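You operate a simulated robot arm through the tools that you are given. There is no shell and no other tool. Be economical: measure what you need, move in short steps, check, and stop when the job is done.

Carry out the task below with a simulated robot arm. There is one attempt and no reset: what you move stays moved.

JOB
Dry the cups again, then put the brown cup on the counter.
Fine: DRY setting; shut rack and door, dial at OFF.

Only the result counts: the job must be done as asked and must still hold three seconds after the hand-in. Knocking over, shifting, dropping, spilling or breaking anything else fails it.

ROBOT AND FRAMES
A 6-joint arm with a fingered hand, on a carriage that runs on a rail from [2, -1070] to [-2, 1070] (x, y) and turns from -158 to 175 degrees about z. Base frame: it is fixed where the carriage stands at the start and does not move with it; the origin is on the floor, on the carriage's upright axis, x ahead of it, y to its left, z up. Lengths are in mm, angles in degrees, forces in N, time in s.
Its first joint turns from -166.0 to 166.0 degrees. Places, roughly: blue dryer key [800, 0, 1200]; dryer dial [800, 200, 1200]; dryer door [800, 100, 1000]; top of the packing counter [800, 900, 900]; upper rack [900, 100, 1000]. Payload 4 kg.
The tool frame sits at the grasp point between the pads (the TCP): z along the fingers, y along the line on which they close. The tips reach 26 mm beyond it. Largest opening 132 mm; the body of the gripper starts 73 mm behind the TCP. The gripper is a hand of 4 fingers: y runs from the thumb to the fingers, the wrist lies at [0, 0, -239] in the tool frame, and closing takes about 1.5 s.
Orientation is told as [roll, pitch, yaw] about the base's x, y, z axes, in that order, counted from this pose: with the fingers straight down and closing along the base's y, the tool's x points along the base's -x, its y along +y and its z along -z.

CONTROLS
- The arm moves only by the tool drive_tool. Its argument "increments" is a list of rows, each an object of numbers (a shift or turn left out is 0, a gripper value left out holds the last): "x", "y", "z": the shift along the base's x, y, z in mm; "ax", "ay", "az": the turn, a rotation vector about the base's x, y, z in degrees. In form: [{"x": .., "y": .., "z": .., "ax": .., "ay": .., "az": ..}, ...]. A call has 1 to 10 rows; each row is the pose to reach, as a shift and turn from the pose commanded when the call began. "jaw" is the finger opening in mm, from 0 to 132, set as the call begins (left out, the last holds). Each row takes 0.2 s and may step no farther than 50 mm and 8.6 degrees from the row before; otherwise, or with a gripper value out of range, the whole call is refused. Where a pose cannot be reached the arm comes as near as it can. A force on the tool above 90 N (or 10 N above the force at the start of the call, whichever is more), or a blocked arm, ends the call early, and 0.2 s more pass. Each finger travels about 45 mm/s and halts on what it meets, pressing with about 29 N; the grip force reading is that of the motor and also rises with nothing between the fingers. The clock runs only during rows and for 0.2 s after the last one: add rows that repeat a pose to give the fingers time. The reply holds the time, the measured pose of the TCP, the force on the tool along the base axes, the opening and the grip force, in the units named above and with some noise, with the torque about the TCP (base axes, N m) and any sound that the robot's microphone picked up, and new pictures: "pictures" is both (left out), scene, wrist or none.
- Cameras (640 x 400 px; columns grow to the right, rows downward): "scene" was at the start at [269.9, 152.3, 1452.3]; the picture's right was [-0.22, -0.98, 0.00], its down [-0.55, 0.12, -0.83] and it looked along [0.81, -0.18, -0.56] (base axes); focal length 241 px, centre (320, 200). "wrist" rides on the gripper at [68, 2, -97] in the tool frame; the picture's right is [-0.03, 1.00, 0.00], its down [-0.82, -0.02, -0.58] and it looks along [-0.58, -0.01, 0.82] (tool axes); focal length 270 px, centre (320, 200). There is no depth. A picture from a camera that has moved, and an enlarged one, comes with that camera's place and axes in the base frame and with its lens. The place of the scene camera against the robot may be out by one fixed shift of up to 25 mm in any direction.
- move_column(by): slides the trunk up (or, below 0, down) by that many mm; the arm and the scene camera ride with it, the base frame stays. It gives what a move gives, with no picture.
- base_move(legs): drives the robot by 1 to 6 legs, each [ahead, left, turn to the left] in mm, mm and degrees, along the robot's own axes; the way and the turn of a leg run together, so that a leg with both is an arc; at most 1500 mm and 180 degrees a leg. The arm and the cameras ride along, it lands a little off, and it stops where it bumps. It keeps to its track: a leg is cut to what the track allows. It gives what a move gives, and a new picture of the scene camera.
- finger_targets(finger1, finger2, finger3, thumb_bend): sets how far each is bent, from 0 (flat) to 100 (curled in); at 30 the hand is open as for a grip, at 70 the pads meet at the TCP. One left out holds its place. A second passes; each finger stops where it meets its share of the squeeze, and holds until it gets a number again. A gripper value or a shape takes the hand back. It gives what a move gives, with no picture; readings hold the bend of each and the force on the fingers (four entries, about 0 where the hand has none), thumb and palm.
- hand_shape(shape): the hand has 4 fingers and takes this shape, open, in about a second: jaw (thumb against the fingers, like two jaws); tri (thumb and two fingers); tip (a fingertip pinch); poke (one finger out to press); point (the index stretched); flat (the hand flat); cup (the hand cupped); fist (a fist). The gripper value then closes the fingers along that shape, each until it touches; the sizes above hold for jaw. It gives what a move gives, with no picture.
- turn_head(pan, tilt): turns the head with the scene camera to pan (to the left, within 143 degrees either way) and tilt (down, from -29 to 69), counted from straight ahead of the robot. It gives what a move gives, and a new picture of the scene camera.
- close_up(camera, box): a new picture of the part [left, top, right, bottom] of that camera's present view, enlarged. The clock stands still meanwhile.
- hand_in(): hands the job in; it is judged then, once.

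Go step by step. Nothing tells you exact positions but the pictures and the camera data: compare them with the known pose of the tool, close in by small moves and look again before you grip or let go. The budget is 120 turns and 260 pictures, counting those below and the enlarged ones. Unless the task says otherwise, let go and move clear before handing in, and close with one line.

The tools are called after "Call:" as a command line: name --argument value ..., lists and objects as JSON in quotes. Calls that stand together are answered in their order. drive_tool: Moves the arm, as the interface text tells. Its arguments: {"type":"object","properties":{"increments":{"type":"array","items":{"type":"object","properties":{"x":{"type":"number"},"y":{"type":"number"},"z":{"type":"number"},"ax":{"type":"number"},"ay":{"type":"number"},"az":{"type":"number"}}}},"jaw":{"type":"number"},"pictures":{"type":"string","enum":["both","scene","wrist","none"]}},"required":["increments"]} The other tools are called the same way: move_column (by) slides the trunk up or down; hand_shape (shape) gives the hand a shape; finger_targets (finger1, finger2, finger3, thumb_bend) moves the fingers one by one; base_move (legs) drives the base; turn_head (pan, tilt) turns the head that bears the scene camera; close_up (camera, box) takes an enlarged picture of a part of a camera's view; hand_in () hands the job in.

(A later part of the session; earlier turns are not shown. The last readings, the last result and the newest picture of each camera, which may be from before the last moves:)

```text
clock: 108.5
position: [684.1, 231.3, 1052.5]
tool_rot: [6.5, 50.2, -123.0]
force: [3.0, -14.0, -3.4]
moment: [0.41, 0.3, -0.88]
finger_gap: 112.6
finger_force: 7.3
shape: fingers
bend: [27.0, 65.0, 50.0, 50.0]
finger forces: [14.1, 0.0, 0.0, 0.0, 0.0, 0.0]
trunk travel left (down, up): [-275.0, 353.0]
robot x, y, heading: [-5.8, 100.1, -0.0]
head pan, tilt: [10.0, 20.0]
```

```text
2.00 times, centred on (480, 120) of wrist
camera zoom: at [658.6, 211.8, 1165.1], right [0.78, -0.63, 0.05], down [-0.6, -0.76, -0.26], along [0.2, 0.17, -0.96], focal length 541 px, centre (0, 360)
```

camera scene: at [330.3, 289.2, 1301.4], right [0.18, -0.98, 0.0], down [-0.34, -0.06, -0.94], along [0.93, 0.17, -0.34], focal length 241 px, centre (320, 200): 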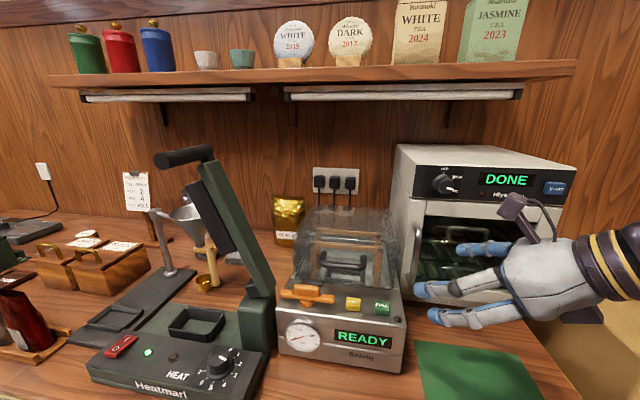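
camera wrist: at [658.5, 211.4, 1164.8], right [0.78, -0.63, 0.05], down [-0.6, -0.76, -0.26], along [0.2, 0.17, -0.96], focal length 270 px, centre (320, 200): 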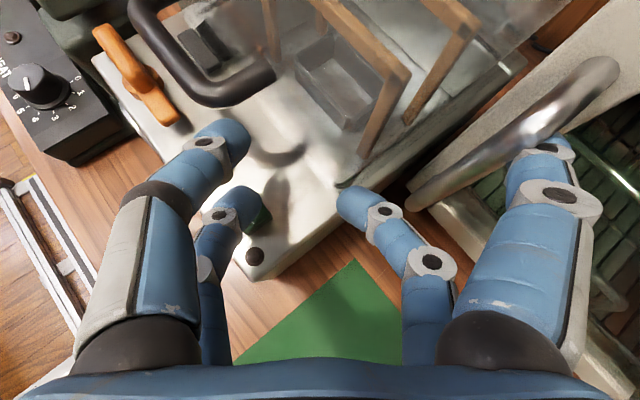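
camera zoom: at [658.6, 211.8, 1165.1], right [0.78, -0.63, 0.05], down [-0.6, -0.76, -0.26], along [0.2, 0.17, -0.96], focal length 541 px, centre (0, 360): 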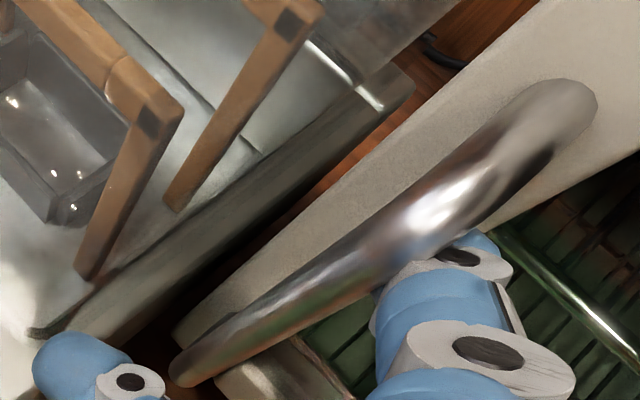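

Hooked. I'll pull gently towards me.

Call:
drive_tool --increments '[{"x": -8}, {"x": -16}, {"x": -24}, {"x": -32, "y": -2}, {"x": -40, "y": -4}]' --pictures "both"

```text
clock: 109.7
position: [644.1, 228.0, 1050.6]
tool_rot: [6.3, 50.2, -123.3]
force: [9.6, -25.8, -19.0]
moment: [1.47, 1.51, -1.39]
finger_gap: 120.5
finger_force: 13.8
shape: fingers
bend: [22.0, 65.0, 50.0, 50.0]
finger forces: [27.9, 0.0, 0.1, 0.0, 0.0, 0.0]
trunk travel left (down, up): [-275.0, 353.0]
robot x, y, heading: [-0.9, 104.1, 0.1]
head pan, tilt: [10.0, 20.0]
camera scene: at [331.4, 288.0, 1301.2], right [0.18, -0.98, 0.0], down [-0.34, -0.06, -0.94], along [0.92, 0.17, -0.34], focal length 241 px, centre (320, 200)
camera wrist: at [618.3, 208.2, 1165.1], right [0.78, -0.63, 0.05], down [-0.6, -0.76, -0.26], along [0.2, 0.17, -0.96], focal length 270 px, centre (320, 200)
```

scene: 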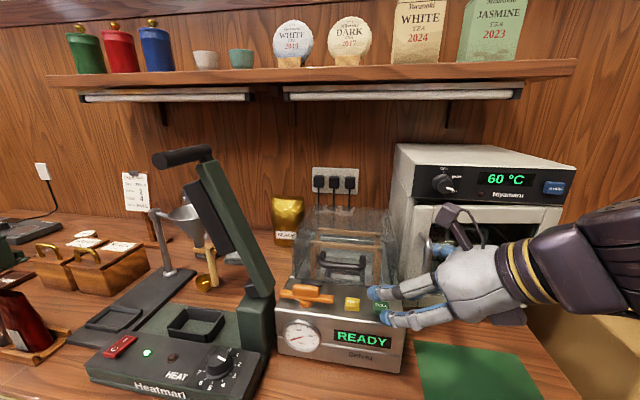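
wrist: 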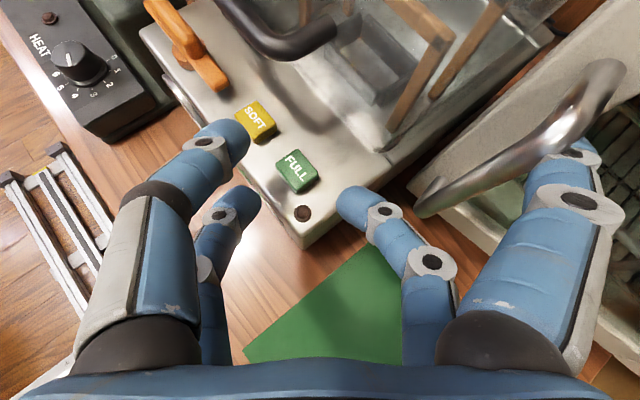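

The door is moving (display back to 60 °C). I'll continue along the hinge arc, away from the steamer's buttons.

Call:
drive_tool --increments '[{"x": -14, "y": -8}, {"x": -28, "y": -16}, {"x": -42, "y": -25, "az": 3}, {"x": -56, "y": -34, "az": 6}, {"x": -70, "y": -44, "az": 9}, {"x": -82, "y": -54, "az": 12}]' --pictures "both"

```text
clock: 111.1
position: [567.4, 168.3, 1058.5]
tool_rot: [6.6, 50.1, -110.9]
force: [13.3, -14.8, -11.0]
moment: [0.68, 1.14, -0.87]
finger_gap: 116.1
finger_force: 10.6
shape: fingers
bend: [24.0, 65.0, 50.0, 50.0]
finger forces: [21.2, 0.0, 0.1, 0.1, 0.1, 0.1]
out of reach, approached as far as the arm can: row 2, 3, 4, 5, 6
trunk travel left (down, up): [-275.0, 353.0]
robot x, y, heading: [-0.9, 98.5, -0.1]
head pan, tilt: [10.0, 20.0]
camera scene: at [331.1, 288.6, 1301.3], right [0.18, -0.98, 0.0], down [-0.34, -0.06, -0.94], along [0.92, 0.17, -0.34], focal length 241 px, centre (320, 200)
camera wrist: at [545.6, 144.3, 1171.1], right [0.89, -0.45, 0.05], down [-0.42, -0.87, -0.26], along [0.16, 0.21, -0.96], focal length 270 px, centre (320, 200)
```

scene: 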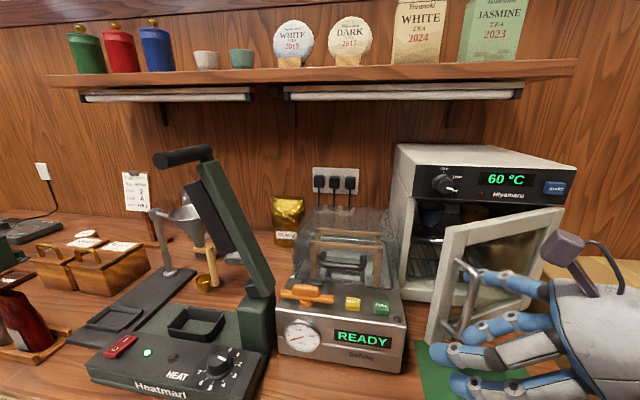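
wrist: 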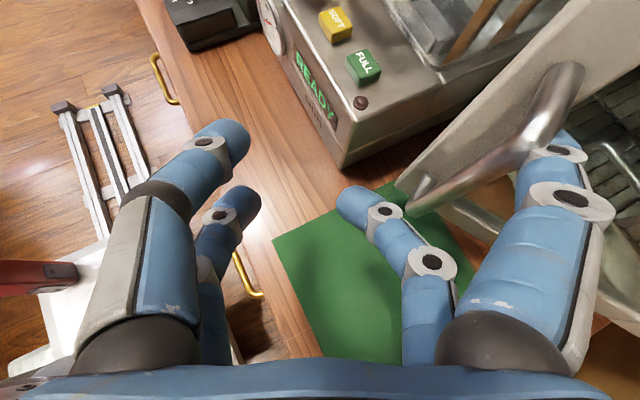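

Door is about 35–40° open. I'll unhook: straighten the index, slide toward the hinge, then lift away.

Call:
finger_targets --finger1 15

Call:
drive_tool --increments '[{"x": 5, "y": -12}, {"x": 12, "y": -25}, {"x": 18, "y": -38}, {"x": 22, "y": -50}, {"x": 15, "y": -65, "z": 10}, {"x": 0, "y": -80, "z": 30}, {"x": -15, "y": -90, "z": 60}, {"x": -15, "y": -90, "z": 100}, {"x": -15, "y": -90, "z": 145}]' --pictures "both"

```text
clock: 112.1
position: [565.0, 169.7, 1057.1]
tool_rot: [6.5, 50.1, -111.0]
force: [2.3, -1.9, 0.0]
moment: [0.06, 0.12, -0.11]
finger_gap: 121.0
finger_force: 1.3
shape: fingers
bend: [11.0, 65.0, 50.0, 50.0]
finger forces: [3.0, 0.0, 0.0, 0.1, 0.1, 0.1]
trunk travel left (down, up): [-275.0, 353.0]
robot x, y, heading: [2.0, 104.0, 0.1]
head pan, tilt: [10.0, 20.0]
```

```text
clock: 114.1
position: [555.0, 81.0, 1201.2]
tool_rot: [4.8, 50.9, -112.1]
force: [-0.1, -0.1, 0.0]
moment: [0.01, -0.02, 0.01]
finger_gap: 116.3
finger_force: 0.0
shape: fingers
bend: [15.0, 65.0, 50.0, 50.0]
finger forces: [0.1, 0.0, 0.1, 0.0, 0.1, 0.1]
trunk travel left (down, up): [-275.0, 353.0]
robot x, y, heading: [-1.4, 101.8, 0.1]
head pan, tilt: [10.0, 20.0]
camera scene: at [329.3, 294.8, 1301.9], right [0.24, -0.97, 0.0], down [-0.33, -0.08, -0.94], along [0.92, 0.22, -0.34], focal length 241 px, centre (320, 200)
camera wrist: at [535.9, 53.4, 1314.4], right [0.89, -0.45, 0.03], down [-0.43, -0.86, -0.27], along [0.15, 0.23, -0.96], focal length 270 px, centre (320, 200)
```

scene: 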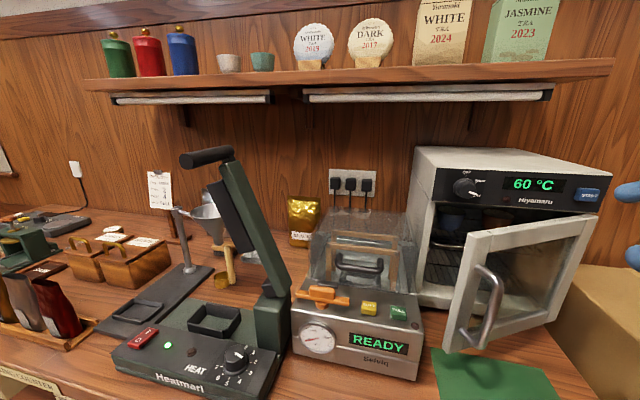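
wrist: 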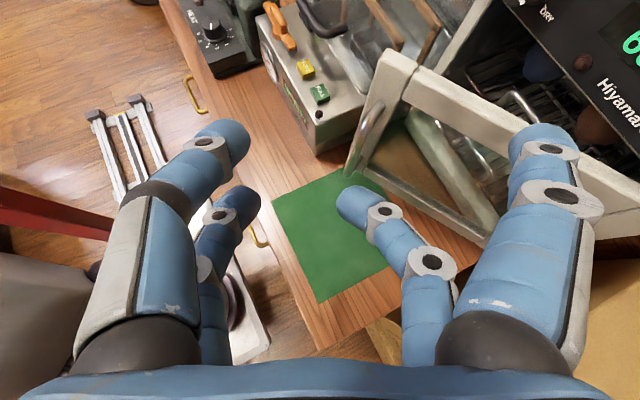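

The door stands ajar. I'll return the hand to a plain tool-down pose with closed fingers to push the door open from its inner side.

Call:
hand_shape --shape "jaw"

Call:
drive_tool --increments '[{"z": 20, "ax": -7, "ay": 3.6}, {"z": 40, "ax": -14, "ay": 7.2}, {"z": 60, "ax": -21, "ay": 10.8}, {"z": 80, "ax": -28, "ay": 14.4}, {"z": 90, "x": 10, "ax": -35, "ay": 18}, {"z": 100, "x": 20, "ax": -42, "ay": 21.6}, {"z": 100, "x": 30, "ax": -44.5, "ay": 23}]' --jaw 0 --pictures "none"

Call:
drive_tool --increments '[{"az": 8.5, "y": 10}, {"az": 17, "y": 20}, {"az": 25.5, "y": 30}, {"az": 34, "y": 40}, {"az": 42.5, "y": 50}, {"az": 51, "y": 60}, {"az": 59.5, "y": 60}, {"az": 68, "y": 60}, {"az": 76.5, "y": 60}, {"az": 85, "y": 60}]' --pictures "none"

Call:
drive_tool --increments '[{"az": 8.5}, {"az": 17}, {"az": 25}]' --pictures "both"

```text
clock: 115.0
position: [554.1, 80.6, 1200.7]
tool_rot: [4.9, 50.7, -112.1]
force: [0.2, 0.3, -1.0]
moment: [0.01, -0.04, 0.01]
finger_gap: 123.6
finger_force: 0.0
shape: jaw
bend: [42.0, 42.0, 42.0, 30.0]
finger forces: [0.1, 0.0, 0.0, 0.1, 0.0, 0.0]
trunk travel left (down, up): [-275.0, 353.0]
robot x, y, heading: [3.2, 101.1, -0.0]
head pan, tilt: [10.0, 20.0]
```

```text
clock: 116.6
position: [581.7, 80.9, 1303.2]
tool_rot: [1.8, 0.1, -113.1]
force: [-0.5, 0.0, 0.3]
moment: [0.0, 0.0, -0.02]
finger_gap: 0.1
finger_force: 4.5
shape: jaw
bend: [60.0, 60.0, 60.0, 70.0]
finger forces: [0.0, 0.0, 0.1, 0.0, 0.0, 0.1]
trunk travel left (down, up): [-275.0, 353.0]
robot x, y, heading: [-0.1, 99.0, 0.2]
head pan, tilt: [10.0, 20.0]
```

```text
clock: 118.8
position: [581.0, 141.2, 1303.3]
tool_rot: [1.6, 0.4, -28.1]
force: [-0.1, -1.0, -0.6]
moment: [0.02, 0.01, -0.03]
finger_gap: 0.0
finger_force: 28.6
shape: jaw
bend: [62.0, 63.0, 63.0, 70.0]
finger forces: [0.0, 0.0, 0.0, 0.1, 0.0, 0.0]
trunk travel left (down, up): [-275.0, 353.0]
robot x, y, heading: [0.4, 102.9, 0.1]
head pan, tilt: [10.0, 20.0]
```

```text
clock: 119.6
position: [580.9, 144.2, 1303.7]
tool_rot: [1.6, 0.3, -3.2]
force: [0.5, -0.3, -0.1]
moment: [-0.01, -0.03, -0.01]
finger_gap: 0.0
finger_force: 28.7
shape: jaw
bend: [62.0, 63.0, 63.0, 70.0]
finger forces: [0.0, 0.1, 0.0, 0.0, 0.0, 0.1]
trunk travel left (down, up): [-275.0, 353.0]
robot x, y, heading: [-2.3, 104.6, -0.0]
head pan, tilt: [10.0, 20.0]
camera scene: at [330.3, 289.2, 1301.4], right [0.18, -0.98, 0.0], down [-0.34, -0.06, -0.94], along [0.93, 0.17, -0.34], focal length 241 px, centre (320, 200)
camera wrist: at [511.3, 145.7, 1399.6], right [0.08, 1.0, 0.03], down [0.82, -0.08, 0.57], along [0.57, -0.02, -0.82], focal length 270 px, centre (320, 200)
```

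scene: 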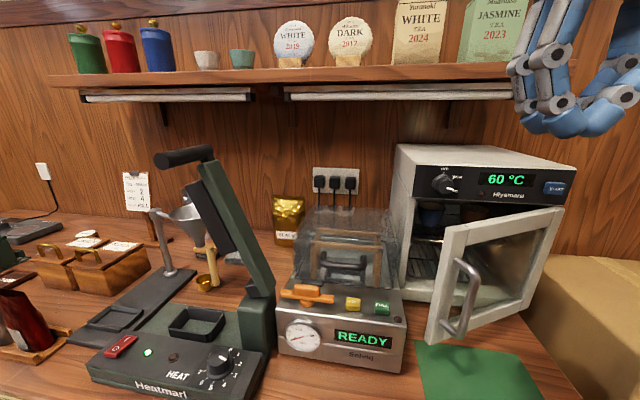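
wrist: 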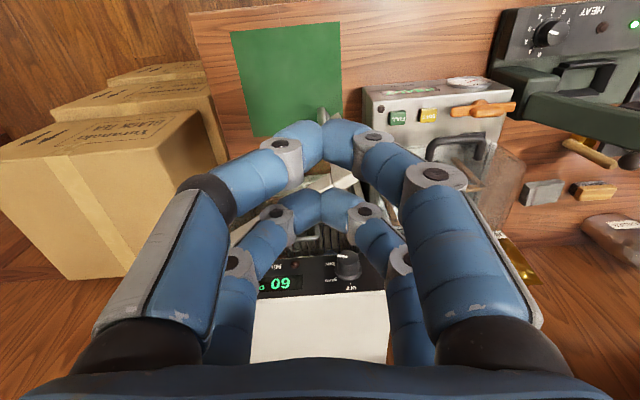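

The closed hand is ready. The door's free edge is near (662, 184) with its top at z≈1140. I'll move above the gap behind it and look before lowering.

Call:
drive_tool --increments '[{"x": 35, "y": 18}, {"x": 70, "y": 36}, {"x": 105, "y": 54, "az": 3}, {"x": 133, "y": 70, "az": 3}, {"x": 133, "y": 70, "z": -40, "az": 3}, {"x": 133, "y": 70, "z": -80, "az": 3}, {"x": 133, "y": 70, "z": -100, "az": 3}]' --pictures "both"

Call:
close_up --camera "wrist" --box '[180, 60, 500, 300]'

```text
clock: 121.2
position: [714.5, 211.8, 1201.8]
tool_rot: [1.5, 0.3, -0.2]
force: [-0.4, 0.0, 0.1]
moment: [-0.02, 0.0, -0.01]
finger_gap: 0.0
finger_force: 29.3
shape: jaw
bend: [62.0, 63.0, 63.0, 70.0]
finger forces: [0.0, 0.1, 0.0, 0.1, 0.0, 0.0]
trunk travel left (down, up): [-275.0, 353.0]
robot x, y, heading: [-0.3, 98.8, -0.2]
head pan, tilt: [10.0, 20.0]
camera scene: at [330.3, 289.2, 1301.4], right [0.18, -0.98, 0.0], down [-0.34, -0.06, -0.94], along [0.93, 0.17, -0.34], focal length 241 px, centre (320, 200)
camera wrist: at [645.7, 211.1, 1299.6], right [0.03, 1.0, 0.03], down [0.82, -0.04, 0.57], along [0.57, 0.01, -0.82], focal length 270 px, centre (320, 200)
```

scene: 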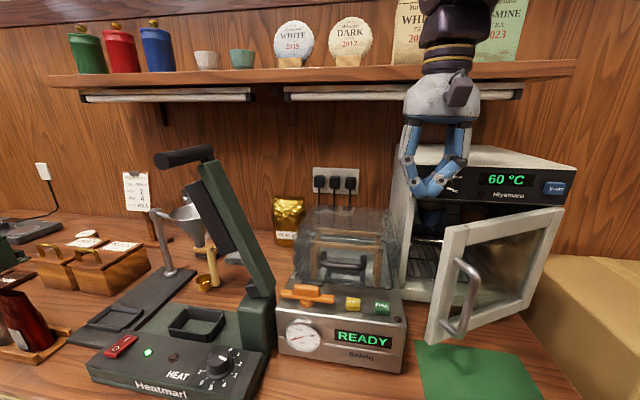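
wrist: 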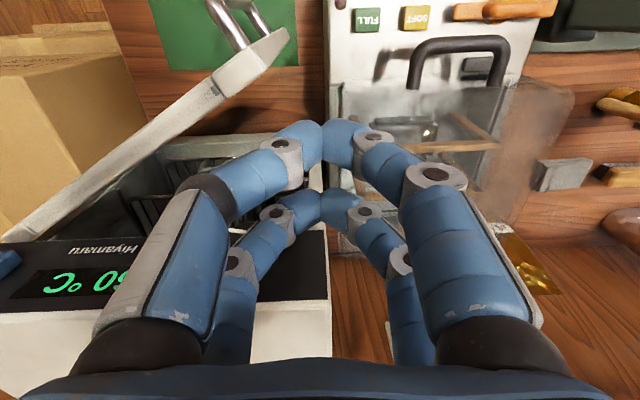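

```text
1.67 times, centred on (340, 180) of wrist
camera zoom: at [645.7, 211.1, 1299.6], right [0.03, 1.0, 0.03], down [0.82, -0.04, 0.57], along [0.57, 0.01, -0.82], focal length 450 px, centre (287, 233)
```

zoom: 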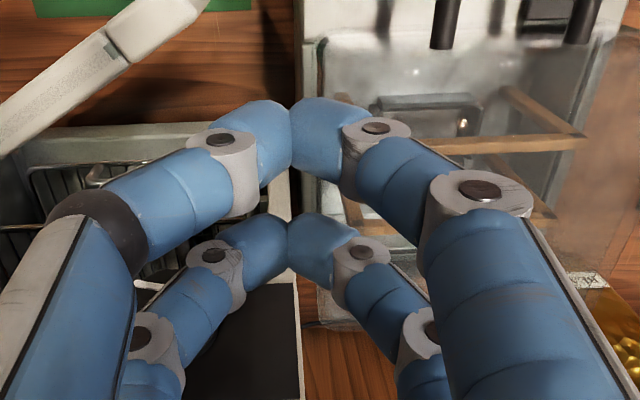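

Good clearance. I'll lower so the fingertips sit below the door's top edge, then sweep right.

Call:
drive_tool --increments '[{"z": -30}, {"z": -60}, {"z": -87}, {"z": -87}]' --pictures "none"

Call:
drive_tool --increments '[{"x": -5, "y": -15}, {"x": -12, "y": -30}, {"x": -22, "y": -45}, {"x": -33, "y": -60}, {"x": -45, "y": -75}]' --pictures "both"

```text
clock: 122.2
position: [713.4, 211.1, 1118.1]
tool_rot: [1.7, 0.3, -0.2]
force: [0.2, 0.4, -0.1]
moment: [-0.01, -0.01, 0.0]
finger_gap: 0.1
finger_force: 29.2
shape: jaw
bend: [62.0, 63.0, 63.0, 70.0]
finger forces: [0.0, 0.0, 0.1, 0.0, 0.0, 0.1]
trunk travel left (down, up): [-275.0, 353.0]
robot x, y, heading: [-4.0, 99.9, 0.1]
head pan, tilt: [10.0, 20.0]
```

```text
clock: 123.4
position: [668.5, 137.8, 1116.1]
tool_rot: [1.7, 0.3, -0.2]
force: [0.4, -0.6, 0.4]
moment: [-0.03, -0.03, 0.01]
finger_gap: 0.2
finger_force: 29.1
shape: jaw
bend: [62.0, 63.0, 63.0, 70.0]
finger forces: [0.1, 0.1, 0.0, 0.0, 0.0, 0.0]
trunk travel left (down, up): [-275.0, 353.0]
robot x, y, heading: [1.2, 97.2, -0.0]
head pan, tilt: [10.0, 20.0]
camera scene: at [330.5, 289.3, 1301.3], right [0.18, -0.98, 0.0], down [-0.34, -0.06, -0.94], along [0.93, 0.17, -0.34], focal length 241 px, centre (320, 200)
camera wrist: at [598.8, 136.7, 1212.1], right [0.03, 1.0, 0.03], down [0.82, -0.04, 0.57], along [0.57, 0.01, -0.82], focal length 270 px, centre (320, 200)
```

scene: 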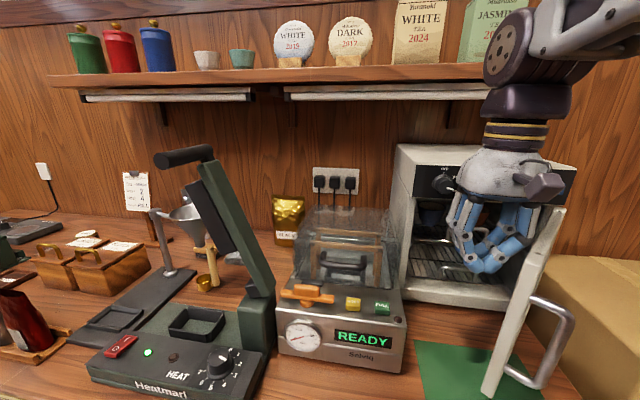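
wrist: 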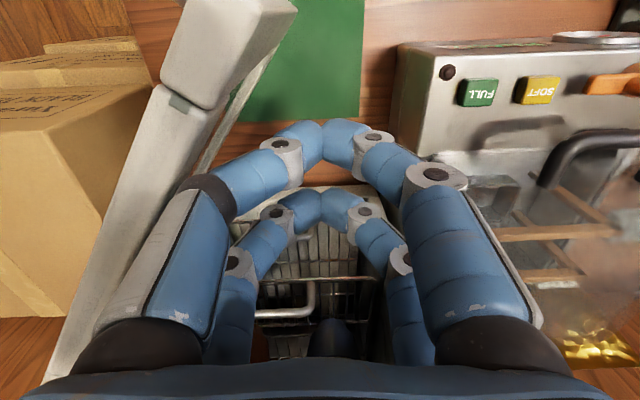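

The door swings easily (about 65° now). I'll keep sweeping right.

Call:
drive_tool --increments '[{"x": -8, "y": -20}, {"x": -16, "y": -40}, {"x": -24, "y": -60}, {"x": -30, "y": -80}, {"x": -35, "y": -100}, {"x": -35, "y": -115}]' --pictures "both"

```text
clock: 124.8
position: [631.6, 20.7, 1116.4]
tool_rot: [1.5, 0.2, -0.2]
force: [0.2, -1.2, -0.9]
moment: [-0.01, 0.0, 0.02]
finger_gap: 0.0
finger_force: 29.1
shape: jaw
bend: [62.0, 63.0, 63.0, 70.0]
finger forces: [0.0, 0.0, 0.1, 0.1, 0.0, 0.0]
trunk travel left (down, up): [-275.0, 353.0]
robot x, y, heading: [0.6, 96.8, -0.1]
head pan, tilt: [10.0, 20.0]
camera scene: at [330.3, 289.3, 1301.4], right [0.18, -0.98, 0.0], down [-0.34, -0.06, -0.94], along [0.93, 0.17, -0.34], focal length 241 px, centre (320, 200)
camera wrist: at [562.7, 21.5, 1213.8], right [0.03, 1.0, 0.03], down [0.82, -0.04, 0.57], along [0.57, 0.01, -0.82], focal length 270 px, centre (320, 200)
```

scene: 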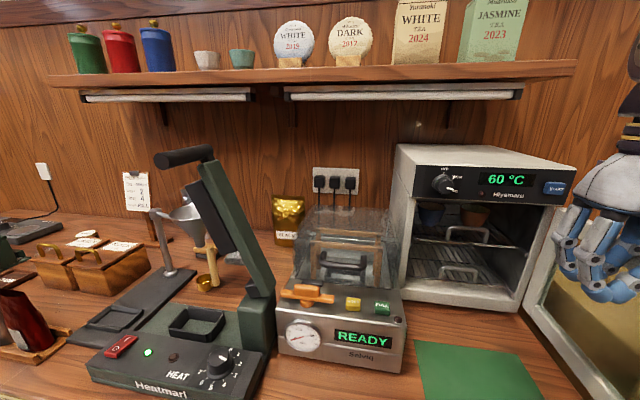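
wrist: 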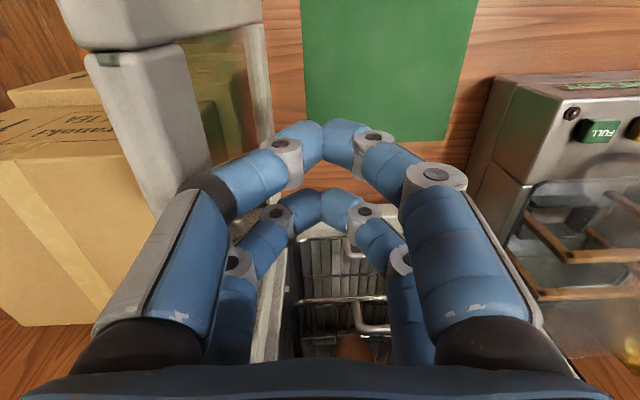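

The door is now fully open; both cups are visible on the upper rack. Close-up of the rack.

Call:
close_up --camera "scene" --box '[390, 180, 550, 310]'

Call:
drive_tool --increments '[{"z": 40, "y": 10}, {"z": 80, "y": 30}, {"z": 120, "y": 60}, {"z": 120, "y": 90}]' --jaw 70 --pictures "wrist"

```text
3.08 times, centred on (470, 245) of scene
camera zoom: at [330.3, 289.3, 1301.4], right [0.18, -0.98, 0.0], down [-0.34, -0.06, -0.94], along [0.93, 0.17, -0.34], focal length 741 px, centre (-142, 62)
```

zoom: 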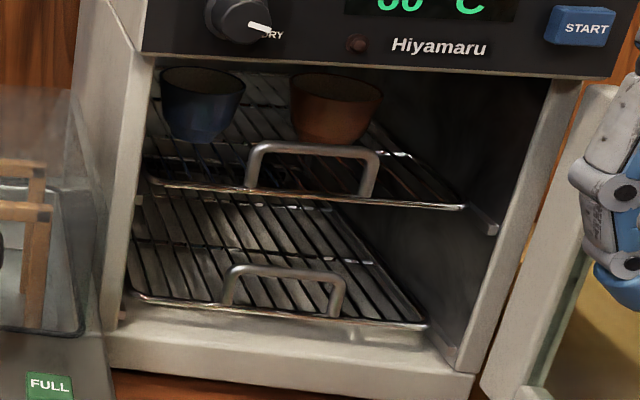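

```text
clock: 125.8
position: [634.4, 112.3, 1238.6]
tool_rot: [1.6, 0.4, -0.2]
force: [0.1, 0.2, -0.5]
moment: [-0.01, 0.0, 0.03]
finger_gap: 69.4
finger_force: 0.0
shape: jaw
bend: [72.0, 72.0, 72.0, 70.0]
finger forces: [0.1, 0.0, 0.0, 0.0, 0.1, 0.0]
trunk travel left (down, up): [-275.0, 353.0]
robot x, y, heading: [0.4, 104.7, 0.1]
head pan, tilt: [10.0, 20.0]
camera wrist: at [564.5, 111.6, 1334.6], right [0.03, 1.0, 0.03], down [0.82, -0.04, 0.57], along [0.57, 0.01, -0.82], focal length 270 px, centre (320, 200)
```

wrist: 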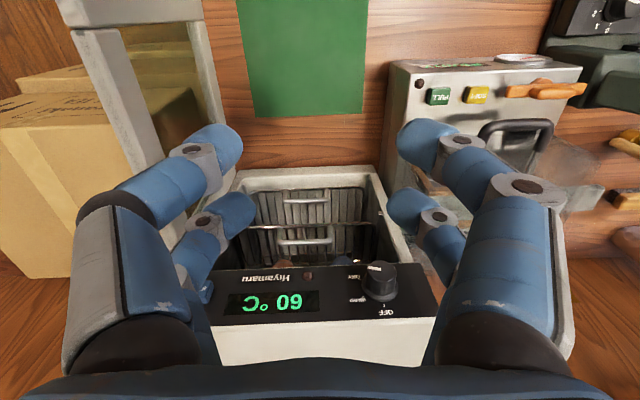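

Upper-rack handle is a loop about 65 mm wide near (795, 98, 1055–1085); brown cup near (865, 69), blue near (865, 157). I'll lower the trunk and level the hand to grip the loop's legs from both sides.

Call:
move_column --by -120

Call:
drive_tool --increments '[{"ay": -8.5, "x": 5}, {"ay": -17, "x": 10}, {"ay": -25.5, "x": 15}, {"ay": -34, "x": 20}, {"ay": -42.5, "x": 25}, {"ay": -51, "x": 30}, {"ay": -59.5, "x": 30}, {"ay": -68, "x": 30}, {"ay": -76, "x": 30}, {"ay": -84, "x": 30}]' --jaw 100

```text
clock: 127.3
position: [634.0, 112.2, 1116.9]
tool_rot: [1.5, 0.4, -0.2]
force: [0.3, -0.5, -0.1]
moment: [-0.01, -0.03, 0.01]
finger_gap: 69.3
finger_force: 0.2
shape: jaw
bend: [72.0, 72.0, 72.0, 70.0]
finger forces: [0.0, 0.0, 0.1, 0.0, 0.0, 0.0]
trunk travel left (down, up): [-155.0, 473.0]
robot x, y, heading: [0.4, 101.4, 0.3]
head pan, tilt: [10.0, 20.0]
```

```text
clock: 129.5
position: [663.6, 111.7, 1116.6]
tool_rot: [3.7, -83.8, -2.2]
force: [-0.7, -0.2, 0.4]
moment: [-0.02, -0.02, 0.02]
finger_gap: 99.9
finger_force: 0.1
shape: jaw
bend: [63.0, 63.0, 63.0, 50.0]
finger forces: [0.0, 0.1, 0.0, 0.0, 0.0, 0.1]
trunk travel left (down, up): [-155.0, 473.0]
robot x, y, heading: [-2.6, 103.4, 0.1]
head pan, tilt: [10.0, 20.0]
camera scene: at [331.0, 289.2, 1180.9], right [0.18, -0.98, 0.0], down [-0.34, -0.06, -0.94], along [0.93, 0.17, -0.34], focal length 241 px, centre (320, 200)
camera wrist: at [557.9, 111.3, 1058.1], right [-0.03, 1.0, 0.03], down [-0.49, -0.04, 0.87], along [0.87, 0.01, 0.49], focal length 270 px, centre (320, 200)
```

scene: 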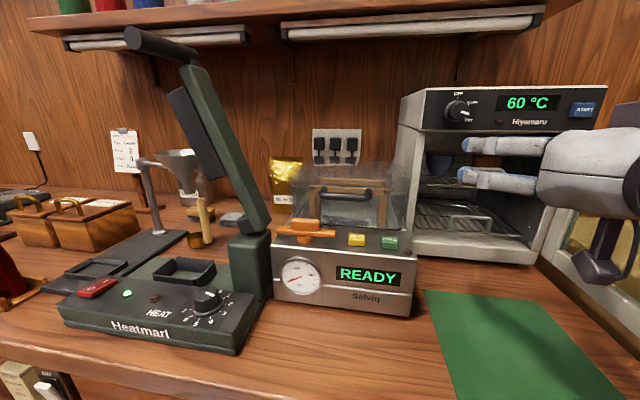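
wrist: 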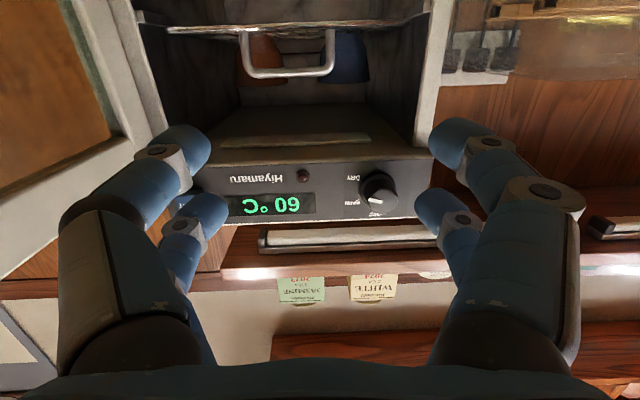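

Handle legs are at y≈60 and 126, z≈1047–1074. I'll lower by 78 mm, centre on y=93 and approach.

Call:
move_column --by -78

Call:
drive_tool --increments '[{"x": 20, "y": -10}, {"x": 40, "y": -19}, {"x": 60, "y": -19}, {"x": 80, "y": -19}, {"x": 90, "y": -19}, {"x": 90, "y": -19}]'

Call:
close_up --camera "wrist" --box '[160, 20, 480, 220]'

Call:
close_up --camera "scene" --box '[380, 70, 620, 270]'

```text
clock: 130.6
position: [664.3, 111.8, 1038.6]
tool_rot: [3.5, -83.7, -1.9]
force: [0.4, -0.3, 0.3]
moment: [0.0, 0.02, 0.01]
finger_gap: 99.8
finger_force: 0.2
shape: jaw
bend: [63.0, 63.0, 63.0, 50.0]
finger forces: [0.1, 0.1, 0.1, 0.0, 0.0, 0.1]
trunk travel left (down, up): [-77.0, 551.0]
robot x, y, heading: [1.0, 97.5, 0.1]
head pan, tilt: [10.0, 20.0]
```

```text
clock: 132.0
position: [752.8, 93.0, 1037.4]
tool_rot: [3.4, -83.6, -1.8]
force: [0.3, -0.4, -0.1]
moment: [0.0, -0.01, -0.01]
finger_gap: 99.9
finger_force: 0.1
shape: jaw
bend: [63.0, 63.0, 63.0, 50.0]
finger forces: [0.0, 0.1, 0.0, 0.0, 0.1, 0.0]
trunk travel left (down, up): [-77.0, 551.0]
robot x, y, heading: [-1.0, 101.5, 0.1]
head pan, tilt: [10.0, 20.0]
camera scene: at [315.5, 289.2, 1102.2], right [0.18, -0.98, 0.0], down [-0.34, -0.06, -0.94], along [0.93, 0.17, -0.34], focal length 241 px, centre (320, 200)
camera wrist: at [647.7, 91.9, 979.8], right [-0.02, 1.0, 0.03], down [-0.48, -0.04, 0.87], along [0.87, 0.01, 0.48], focal length 270 px, centre (320, 200)
```

scene: 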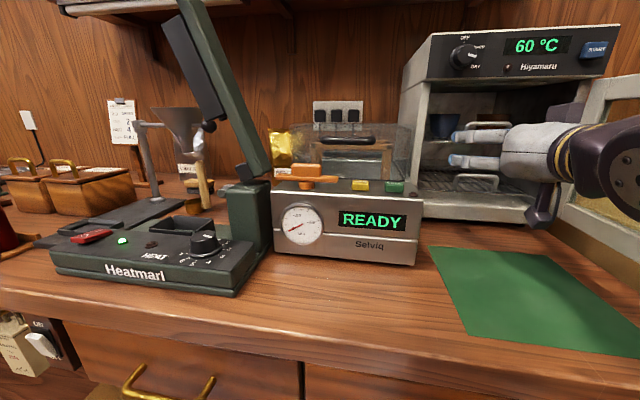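
wrist: 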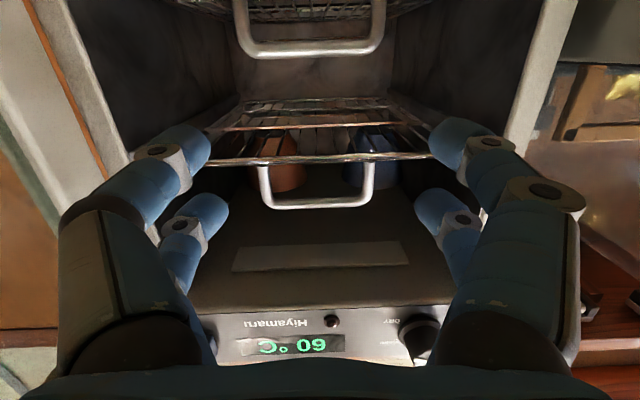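

```text
2.00 times, centred on (320, 120) of wrist
camera zoom: at [647.7, 91.9, 979.8], right [-0.02, 1.0, 0.03], down [-0.48, -0.04, 0.87], along [0.87, 0.01, 0.48], focal length 541 px, centre (320, 360)
```

zoom: 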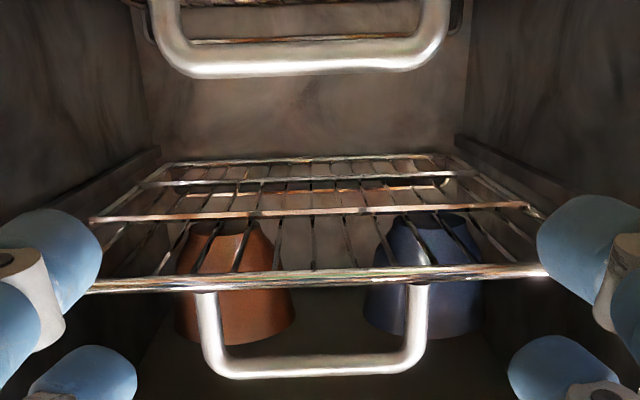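

```text
2.00 times, centred on (500, 170) of scene
camera zoom: at [315.5, 289.2, 1102.2], right [0.18, -0.98, 0.0], down [-0.34, -0.06, -0.94], along [0.93, 0.17, -0.34], focal length 482 px, centre (-40, 260)
```

zoom: 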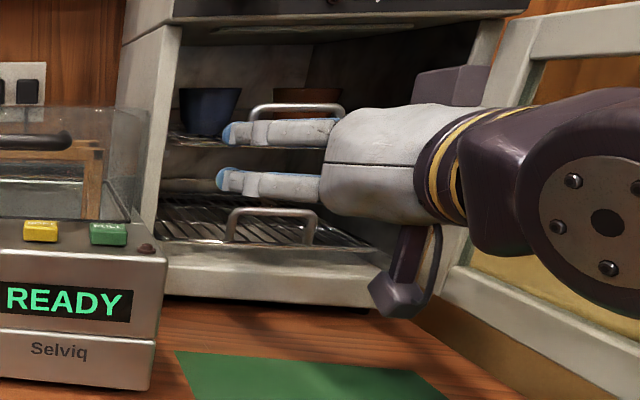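

The handle is at x≈820, legs y≈57–127. I'll advance to x=800 and close on it.

Call:
drive_tool --increments '[{"x": 15}, {"x": 30}, {"x": 45}, {"x": 47}]' --pictures "none"

Call:
drive_tool --increments '[{}, {}, {}, {}, {}]' --jaw 40 --pictures "wrist"

Call:
close_up --camera "wrist" --box '[160, 40, 480, 240]'

```text
clock: 133.0
position: [798.9, 92.2, 1037.3]
tool_rot: [3.5, -83.7, -1.8]
force: [-0.5, 0.2, 0.4]
moment: [0.01, 0.0, 0.0]
finger_gap: 100.1
finger_force: 0.0
shape: jaw
bend: [63.0, 63.0, 63.0, 50.0]
finger forces: [0.1, 0.0, 0.1, 0.0, 0.0, 0.1]
trunk travel left (down, up): [-77.0, 551.0]
robot x, y, heading: [2.4, 101.5, -0.1]
head pan, tilt: [10.0, 20.0]
```

```text
clock: 134.2
position: [799.5, 92.7, 1037.2]
tool_rot: [3.6, -83.7, -1.9]
force: [0.4, -2.2, -0.1]
moment: [0.04, 0.0, -0.03]
finger_gap: 50.6
finger_force: 0.0
shape: jaw
bend: [73.0, 71.0, 71.0, 70.0]
finger forces: [0.1, 5.7, 7.3, 0.0, 0.1, 0.1]
trunk travel left (down, up): [-77.0, 551.0]
robot x, y, heading: [-1.1, 99.1, -0.0]
head pan, tilt: [10.0, 20.0]
camera wrist: at [694.6, 92.4, 979.1], right [-0.02, 1.0, 0.03], down [-0.48, -0.04, 0.87], along [0.87, 0.01, 0.48], focal length 270 px, centre (320, 200)
```

wrist: 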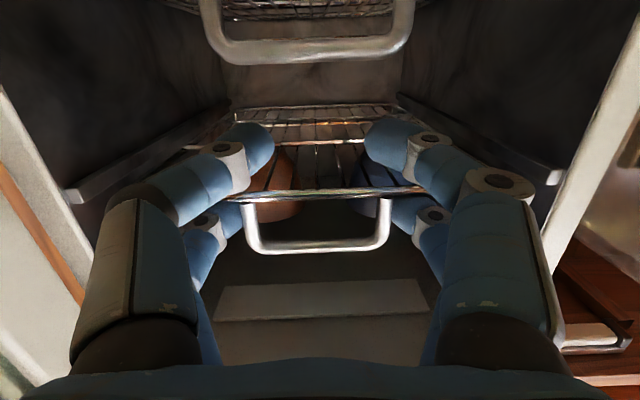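

```text
2.00 times, centred on (320, 140) of wrist
camera zoom: at [694.6, 92.4, 979.1], right [-0.02, 1.0, 0.03], down [-0.48, -0.04, 0.87], along [0.87, 0.01, 0.48], focal length 541 px, centre (320, 320)
```

zoom: 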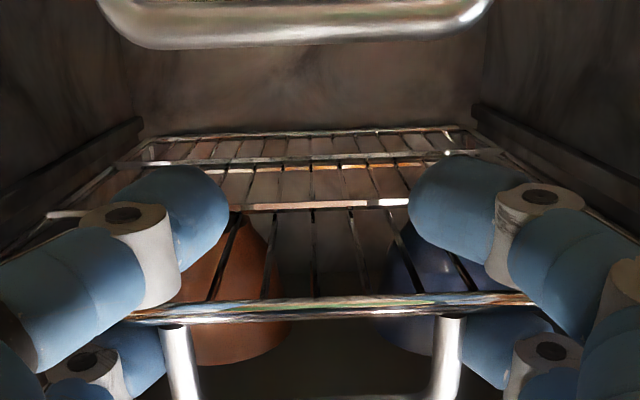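

The upper fingers press on both legs. I'll tighten a bit and pull slowly.

Call:
drive_tool --increments '[{}, {}, {"x": -4}, {"x": -9}, {"x": -15}, {"x": -21}, {"x": -27}, {"x": -33}]' --jaw 25 --pictures "both"

```text
clock: 136.0
position: [766.1, 93.4, 1036.6]
tool_rot: [3.6, -83.8, -2.0]
force: [-0.1, -2.0, -2.6]
moment: [0.05, 0.01, -0.04]
finger_gap: 43.0
finger_force: 0.0
shape: jaw
bend: [73.0, 67.0, 66.0, 70.0]
finger forces: [0.0, 8.7, 10.9, 0.1, 0.0, 0.0]
trunk travel left (down, up): [-77.0, 551.0]
robot x, y, heading: [1.2, 99.7, 0.0]
head pan, tilt: [10.0, 20.0]
camera scene: at [315.5, 289.1, 1102.1], right [0.18, -0.98, 0.0], down [-0.34, -0.06, -0.94], along [0.93, 0.17, -0.34], focal length 241 px, centre (320, 200)
camera wrist: at [661.4, 92.4, 979.8], right [-0.02, 1.0, 0.03], down [-0.48, -0.04, 0.87], along [0.88, 0.01, 0.48], focal length 270 px, centre (320, 200)
```

scene: 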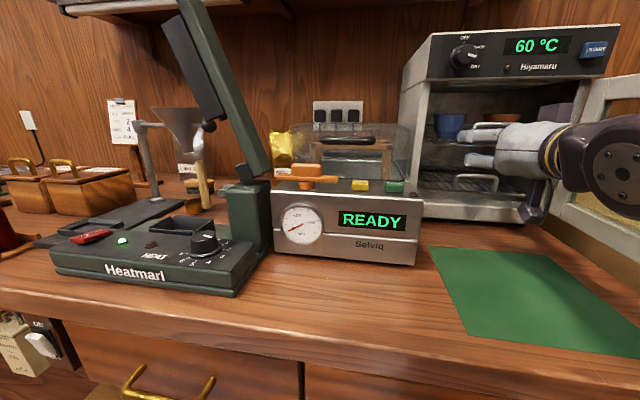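
wrist: 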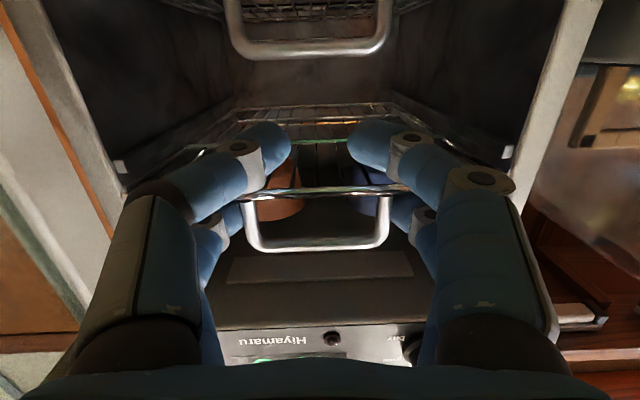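

The rack comes along. Continue pulling smoothly.

Call:
drive_tool --increments '[{"x": -5}, {"x": -11}, {"x": -17}, {"x": -23}, {"x": -29}, {"x": -35}, {"x": -41}, {"x": -47}, {"x": -53}, {"x": -58}]' --pictures "none"

Call:
drive_tool --increments '[{"x": -5}, {"x": -11}, {"x": -17}, {"x": -23}, {"x": -29}, {"x": -35}, {"x": -40}]' --pictures "both"

Call:
close_up --camera "scene" --box '[380, 70, 620, 270]'

```text
clock: 138.2
position: [709.0, 93.4, 1038.1]
tool_rot: [4.0, -83.7, -2.4]
force: [0.2, -4.5, -3.2]
moment: [0.11, 0.09, -0.02]
finger_gap: 42.1
finger_force: 0.1
shape: jaw
bend: [73.0, 67.0, 65.0, 70.0]
finger forces: [0.1, 7.7, 12.4, 0.0, 0.0, 0.0]
trunk travel left (down, up): [-77.0, 551.0]
robot x, y, heading: [-0.1, 96.6, 0.1]
head pan, tilt: [10.0, 20.0]
```

```text
clock: 139.8
position: [669.5, 93.9, 1038.3]
tool_rot: [3.9, -83.7, -2.2]
force: [0.1, -0.8, -2.5]
moment: [0.03, 0.06, -0.03]
finger_gap: 42.1
finger_force: 0.0
shape: jaw
bend: [73.0, 67.0, 65.0, 70.0]
finger forces: [0.1, 9.7, 10.2, 0.0, 0.0, 0.0]
trunk travel left (down, up): [-77.0, 551.0]
robot x, y, heading: [-2.2, 100.6, 0.2]
head pan, tilt: [10.0, 20.0]
camera scene: at [315.5, 289.2, 1102.2], right [0.18, -0.98, 0.0], down [-0.34, -0.06, -0.94], along [0.93, 0.17, -0.34], focal length 241 px, centre (320, 200)
camera wrist: at [563.9, 92.6, 979.9], right [-0.02, 1.0, 0.03], down [-0.48, -0.04, 0.87], along [0.87, 0.01, 0.48], focal length 270 px, centre (320, 200)
```

scene: 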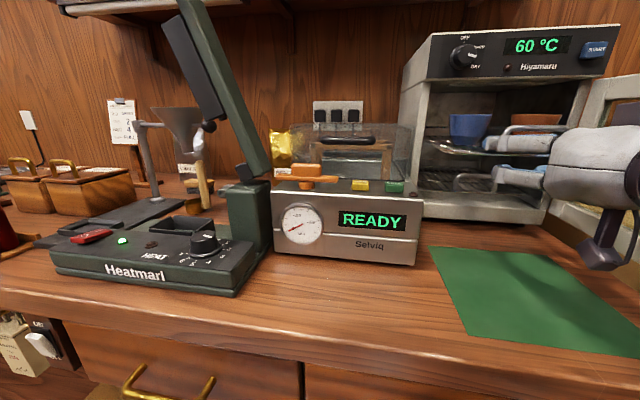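
wrist: 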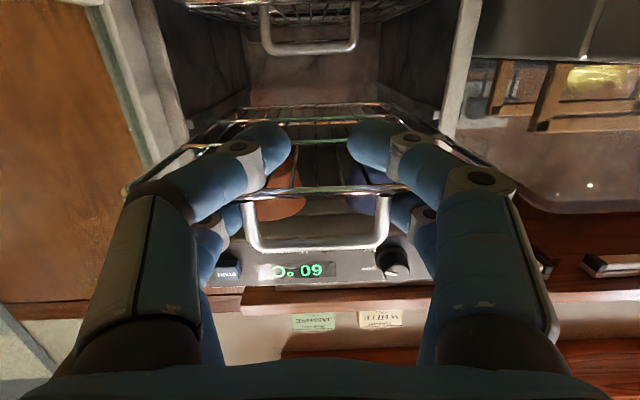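

```text
2.00 times, centred on (500, 170) of scene
camera zoom: at [315.5, 289.2, 1102.2], right [0.18, -0.98, 0.0], down [-0.34, -0.06, -0.94], along [0.93, 0.17, -0.34], focal length 482 px, centre (-40, 260)
```

zoom: 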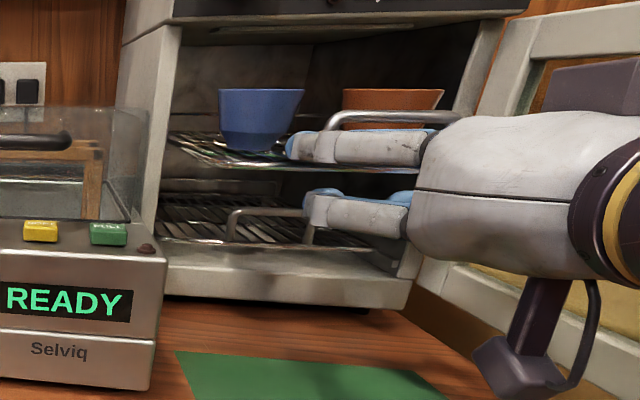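

Rack is out ~130 mm with both cups standing. I'll pull 15 mm more, then release the handle.

Call:
drive_tool --increments '[{"x": -5}, {"x": -10}, {"x": -15}, {"x": -15}]' --pictures "none"

Call:
drive_tool --increments '[{}, {}, {}, {}, {"x": -5}]' --jaw 110 --pictures "wrist"

```text
clock: 140.8
position: [655.6, 93.0, 1038.4]
tool_rot: [3.8, -83.7, -2.2]
force: [1.3, -5.7, -0.6]
moment: [0.11, 0.04, -0.06]
finger_gap: 41.3
finger_force: 0.2
shape: jaw
bend: [73.0, 67.0, 65.0, 70.0]
finger forces: [0.0, 7.6, 12.6, 0.0, 0.0, 0.1]
trunk travel left (down, up): [-77.0, 551.0]
robot x, y, heading: [0.0, 104.4, 0.5]
head pan, tilt: [10.0, 20.0]
```

```text
clock: 142.0
position: [650.7, 94.1, 1037.8]
tool_rot: [3.8, -83.7, -2.1]
force: [0.4, -0.7, -0.2]
moment: [0.0, 0.0, 0.0]
finger_gap: 109.7
finger_force: 0.0
shape: jaw
bend: [56.0, 56.0, 56.0, 40.0]
finger forces: [0.0, 0.0, 0.0, 0.1, 0.1, 0.1]
trunk travel left (down, up): [-77.0, 551.0]
robot x, y, heading: [-1.6, 102.3, 0.1]
head pan, tilt: [10.0, 20.0]
camera wrist: at [544.0, 92.9, 979.5], right [-0.02, 1.0, 0.03], down [-0.48, -0.04, 0.87], along [0.87, 0.01, 0.48], focal length 270 px, centre (320, 200)
```

wrist: 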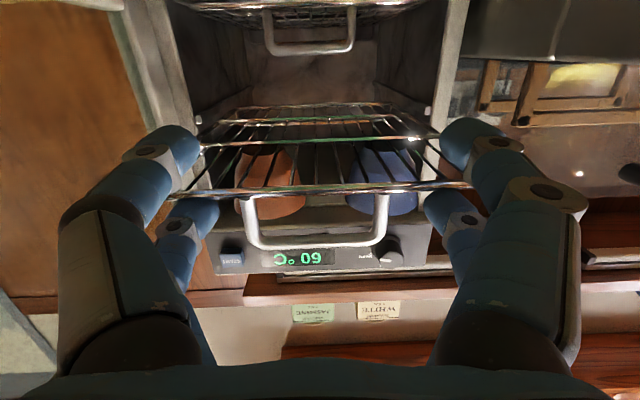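

Released. I'll back out, then rise in front of the rack.

Call:
drive_tool --increments '[{"x": -10}, {"x": -20}, {"x": -30}, {"x": -35}]' --pictures "none"

```text
clock: 143.0
position: [612.8, 94.0, 1037.7]
tool_rot: [3.5, -83.7, -1.9]
force: [-0.6, 0.1, 0.7]
moment: [-0.01, -0.02, -0.03]
finger_gap: 109.7
finger_force: 0.1
shape: jaw
bend: [56.0, 56.0, 56.0, 40.0]
finger forces: [0.0, 0.0, 0.1, 0.0, 0.0, 0.1]
trunk travel left (down, up): [-77.0, 551.0]
robot x, y, heading: [-1.2, 98.4, 0.1]
head pan, tilt: [10.0, 20.0]
```

Clear of the rack. Raise the trunk and pitch the hand down to ~-20°.

Call:
move_column --by 230

Call:
drive_tool --increments '[{"ay": 8}, {"ay": 16}, {"ay": 24}, {"ay": 32}, {"ay": 40}, {"ay": 48, "x": 10}, {"ay": 56, "x": 20}, {"ay": 64, "x": 30}]' --pictures "both"

Call:
close_up --camera "wrist" --box '[180, 60, 480, 280]'

Call:
close_up --camera "scene" --box '[390, 140, 590, 320]'

```text
clock: 145.4
position: [613.9, 94.1, 1267.6]
tool_rot: [3.4, -83.7, -1.8]
force: [0.3, 0.2, 0.0]
moment: [0.01, -0.01, 0.03]
finger_gap: 109.7
finger_force: 0.1
shape: jaw
bend: [56.0, 56.0, 56.0, 40.0]
finger forces: [0.0, 0.0, 0.0, 0.0, 0.0, 0.1]
trunk travel left (down, up): [-307.0, 321.0]
robot x, y, heading: [2.6, 96.3, -0.0]
head pan, tilt: [10.0, 20.0]
```

```text
clock: 147.2
position: [624.8, 36.4, 1261.2]
tool_rot: [7.9, -22.3, -0.5]
force: [-0.9, 0.3, -0.6]
moment: [-0.04, 0.01, 0.01]
finger_gap: 109.7
finger_force: 0.1
shape: jaw
bend: [56.0, 56.0, 56.0, 40.0]
finger forces: [0.0, 0.1, 0.0, 0.0, 0.0, 0.0]
out of reach, approached as far as the arm can: row 4, 5, 6, 7, 8
trunk travel left (down, up): [-307.0, 321.0]
robot x, y, heading: [5.1, 98.2, 0.2]
head pan, tilt: [10.0, 20.0]
camera scene: at [324.8, 289.3, 1333.3], right [0.18, -0.98, 0.0], down [-0.34, -0.06, -0.94], along [0.93, 0.17, -0.34], focal length 241 px, centre (320, 200)
camera wrist: at [523.8, 26.2, 1322.8], right [-0.02, 0.99, 0.14], down [0.54, -0.1, 0.84], along [0.84, 0.09, -0.53], focal length 270 px, centre (320, 200)
```

scene: 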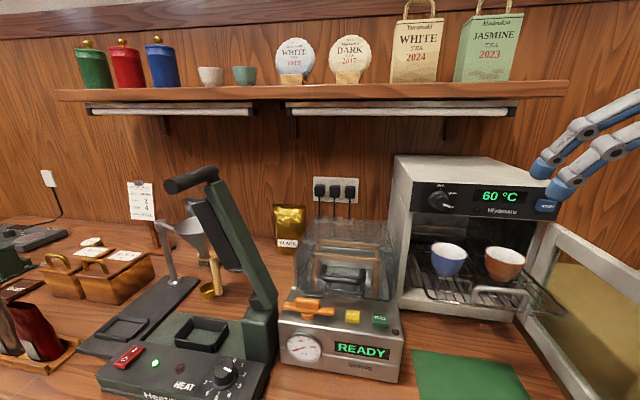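
wrist: 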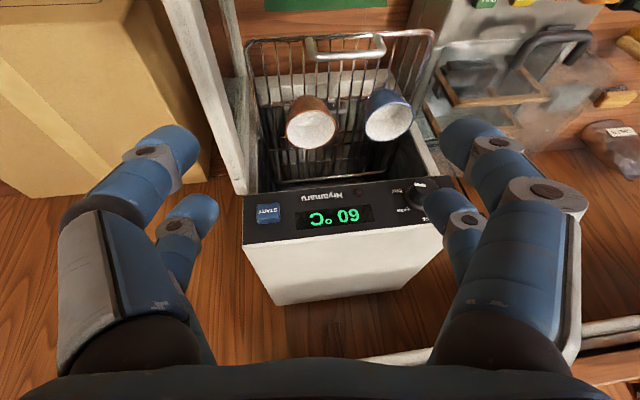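

```text
1.82 times, centred on (330, 170) of wrist
camera zoom: at [523.8, 26.2, 1322.8], right [-0.02, 0.99, 0.14], down [0.54, -0.1, 0.84], along [0.84, 0.09, -0.53], focal length 491 px, centre (302, 254)
```

zoom: 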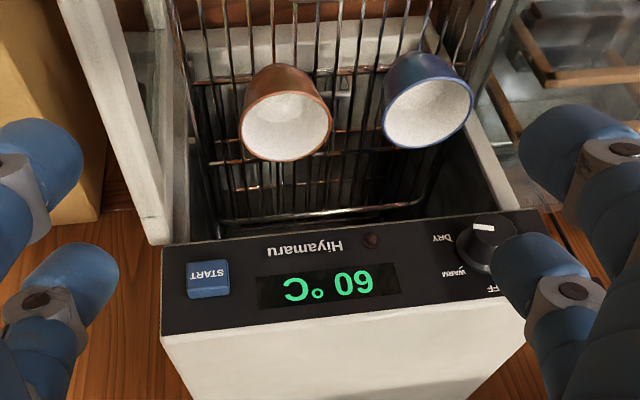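

```text
2.22 times, centred on (490, 230) of scene
camera zoom: at [324.8, 289.3, 1333.3], right [0.18, -0.98, 0.0], down [-0.34, -0.06, -0.94], along [0.93, 0.17, -0.34], focal length 535 px, centre (-58, 133)
```

zoom: 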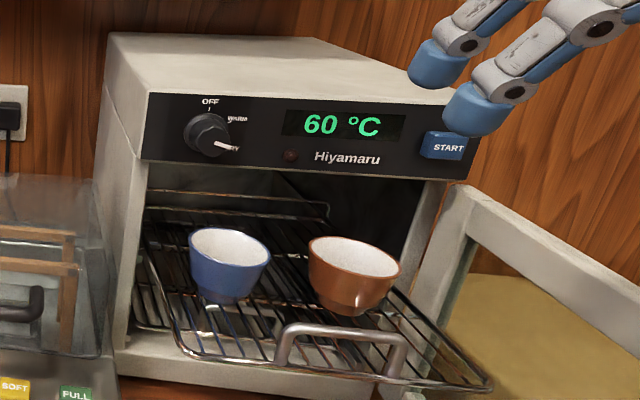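

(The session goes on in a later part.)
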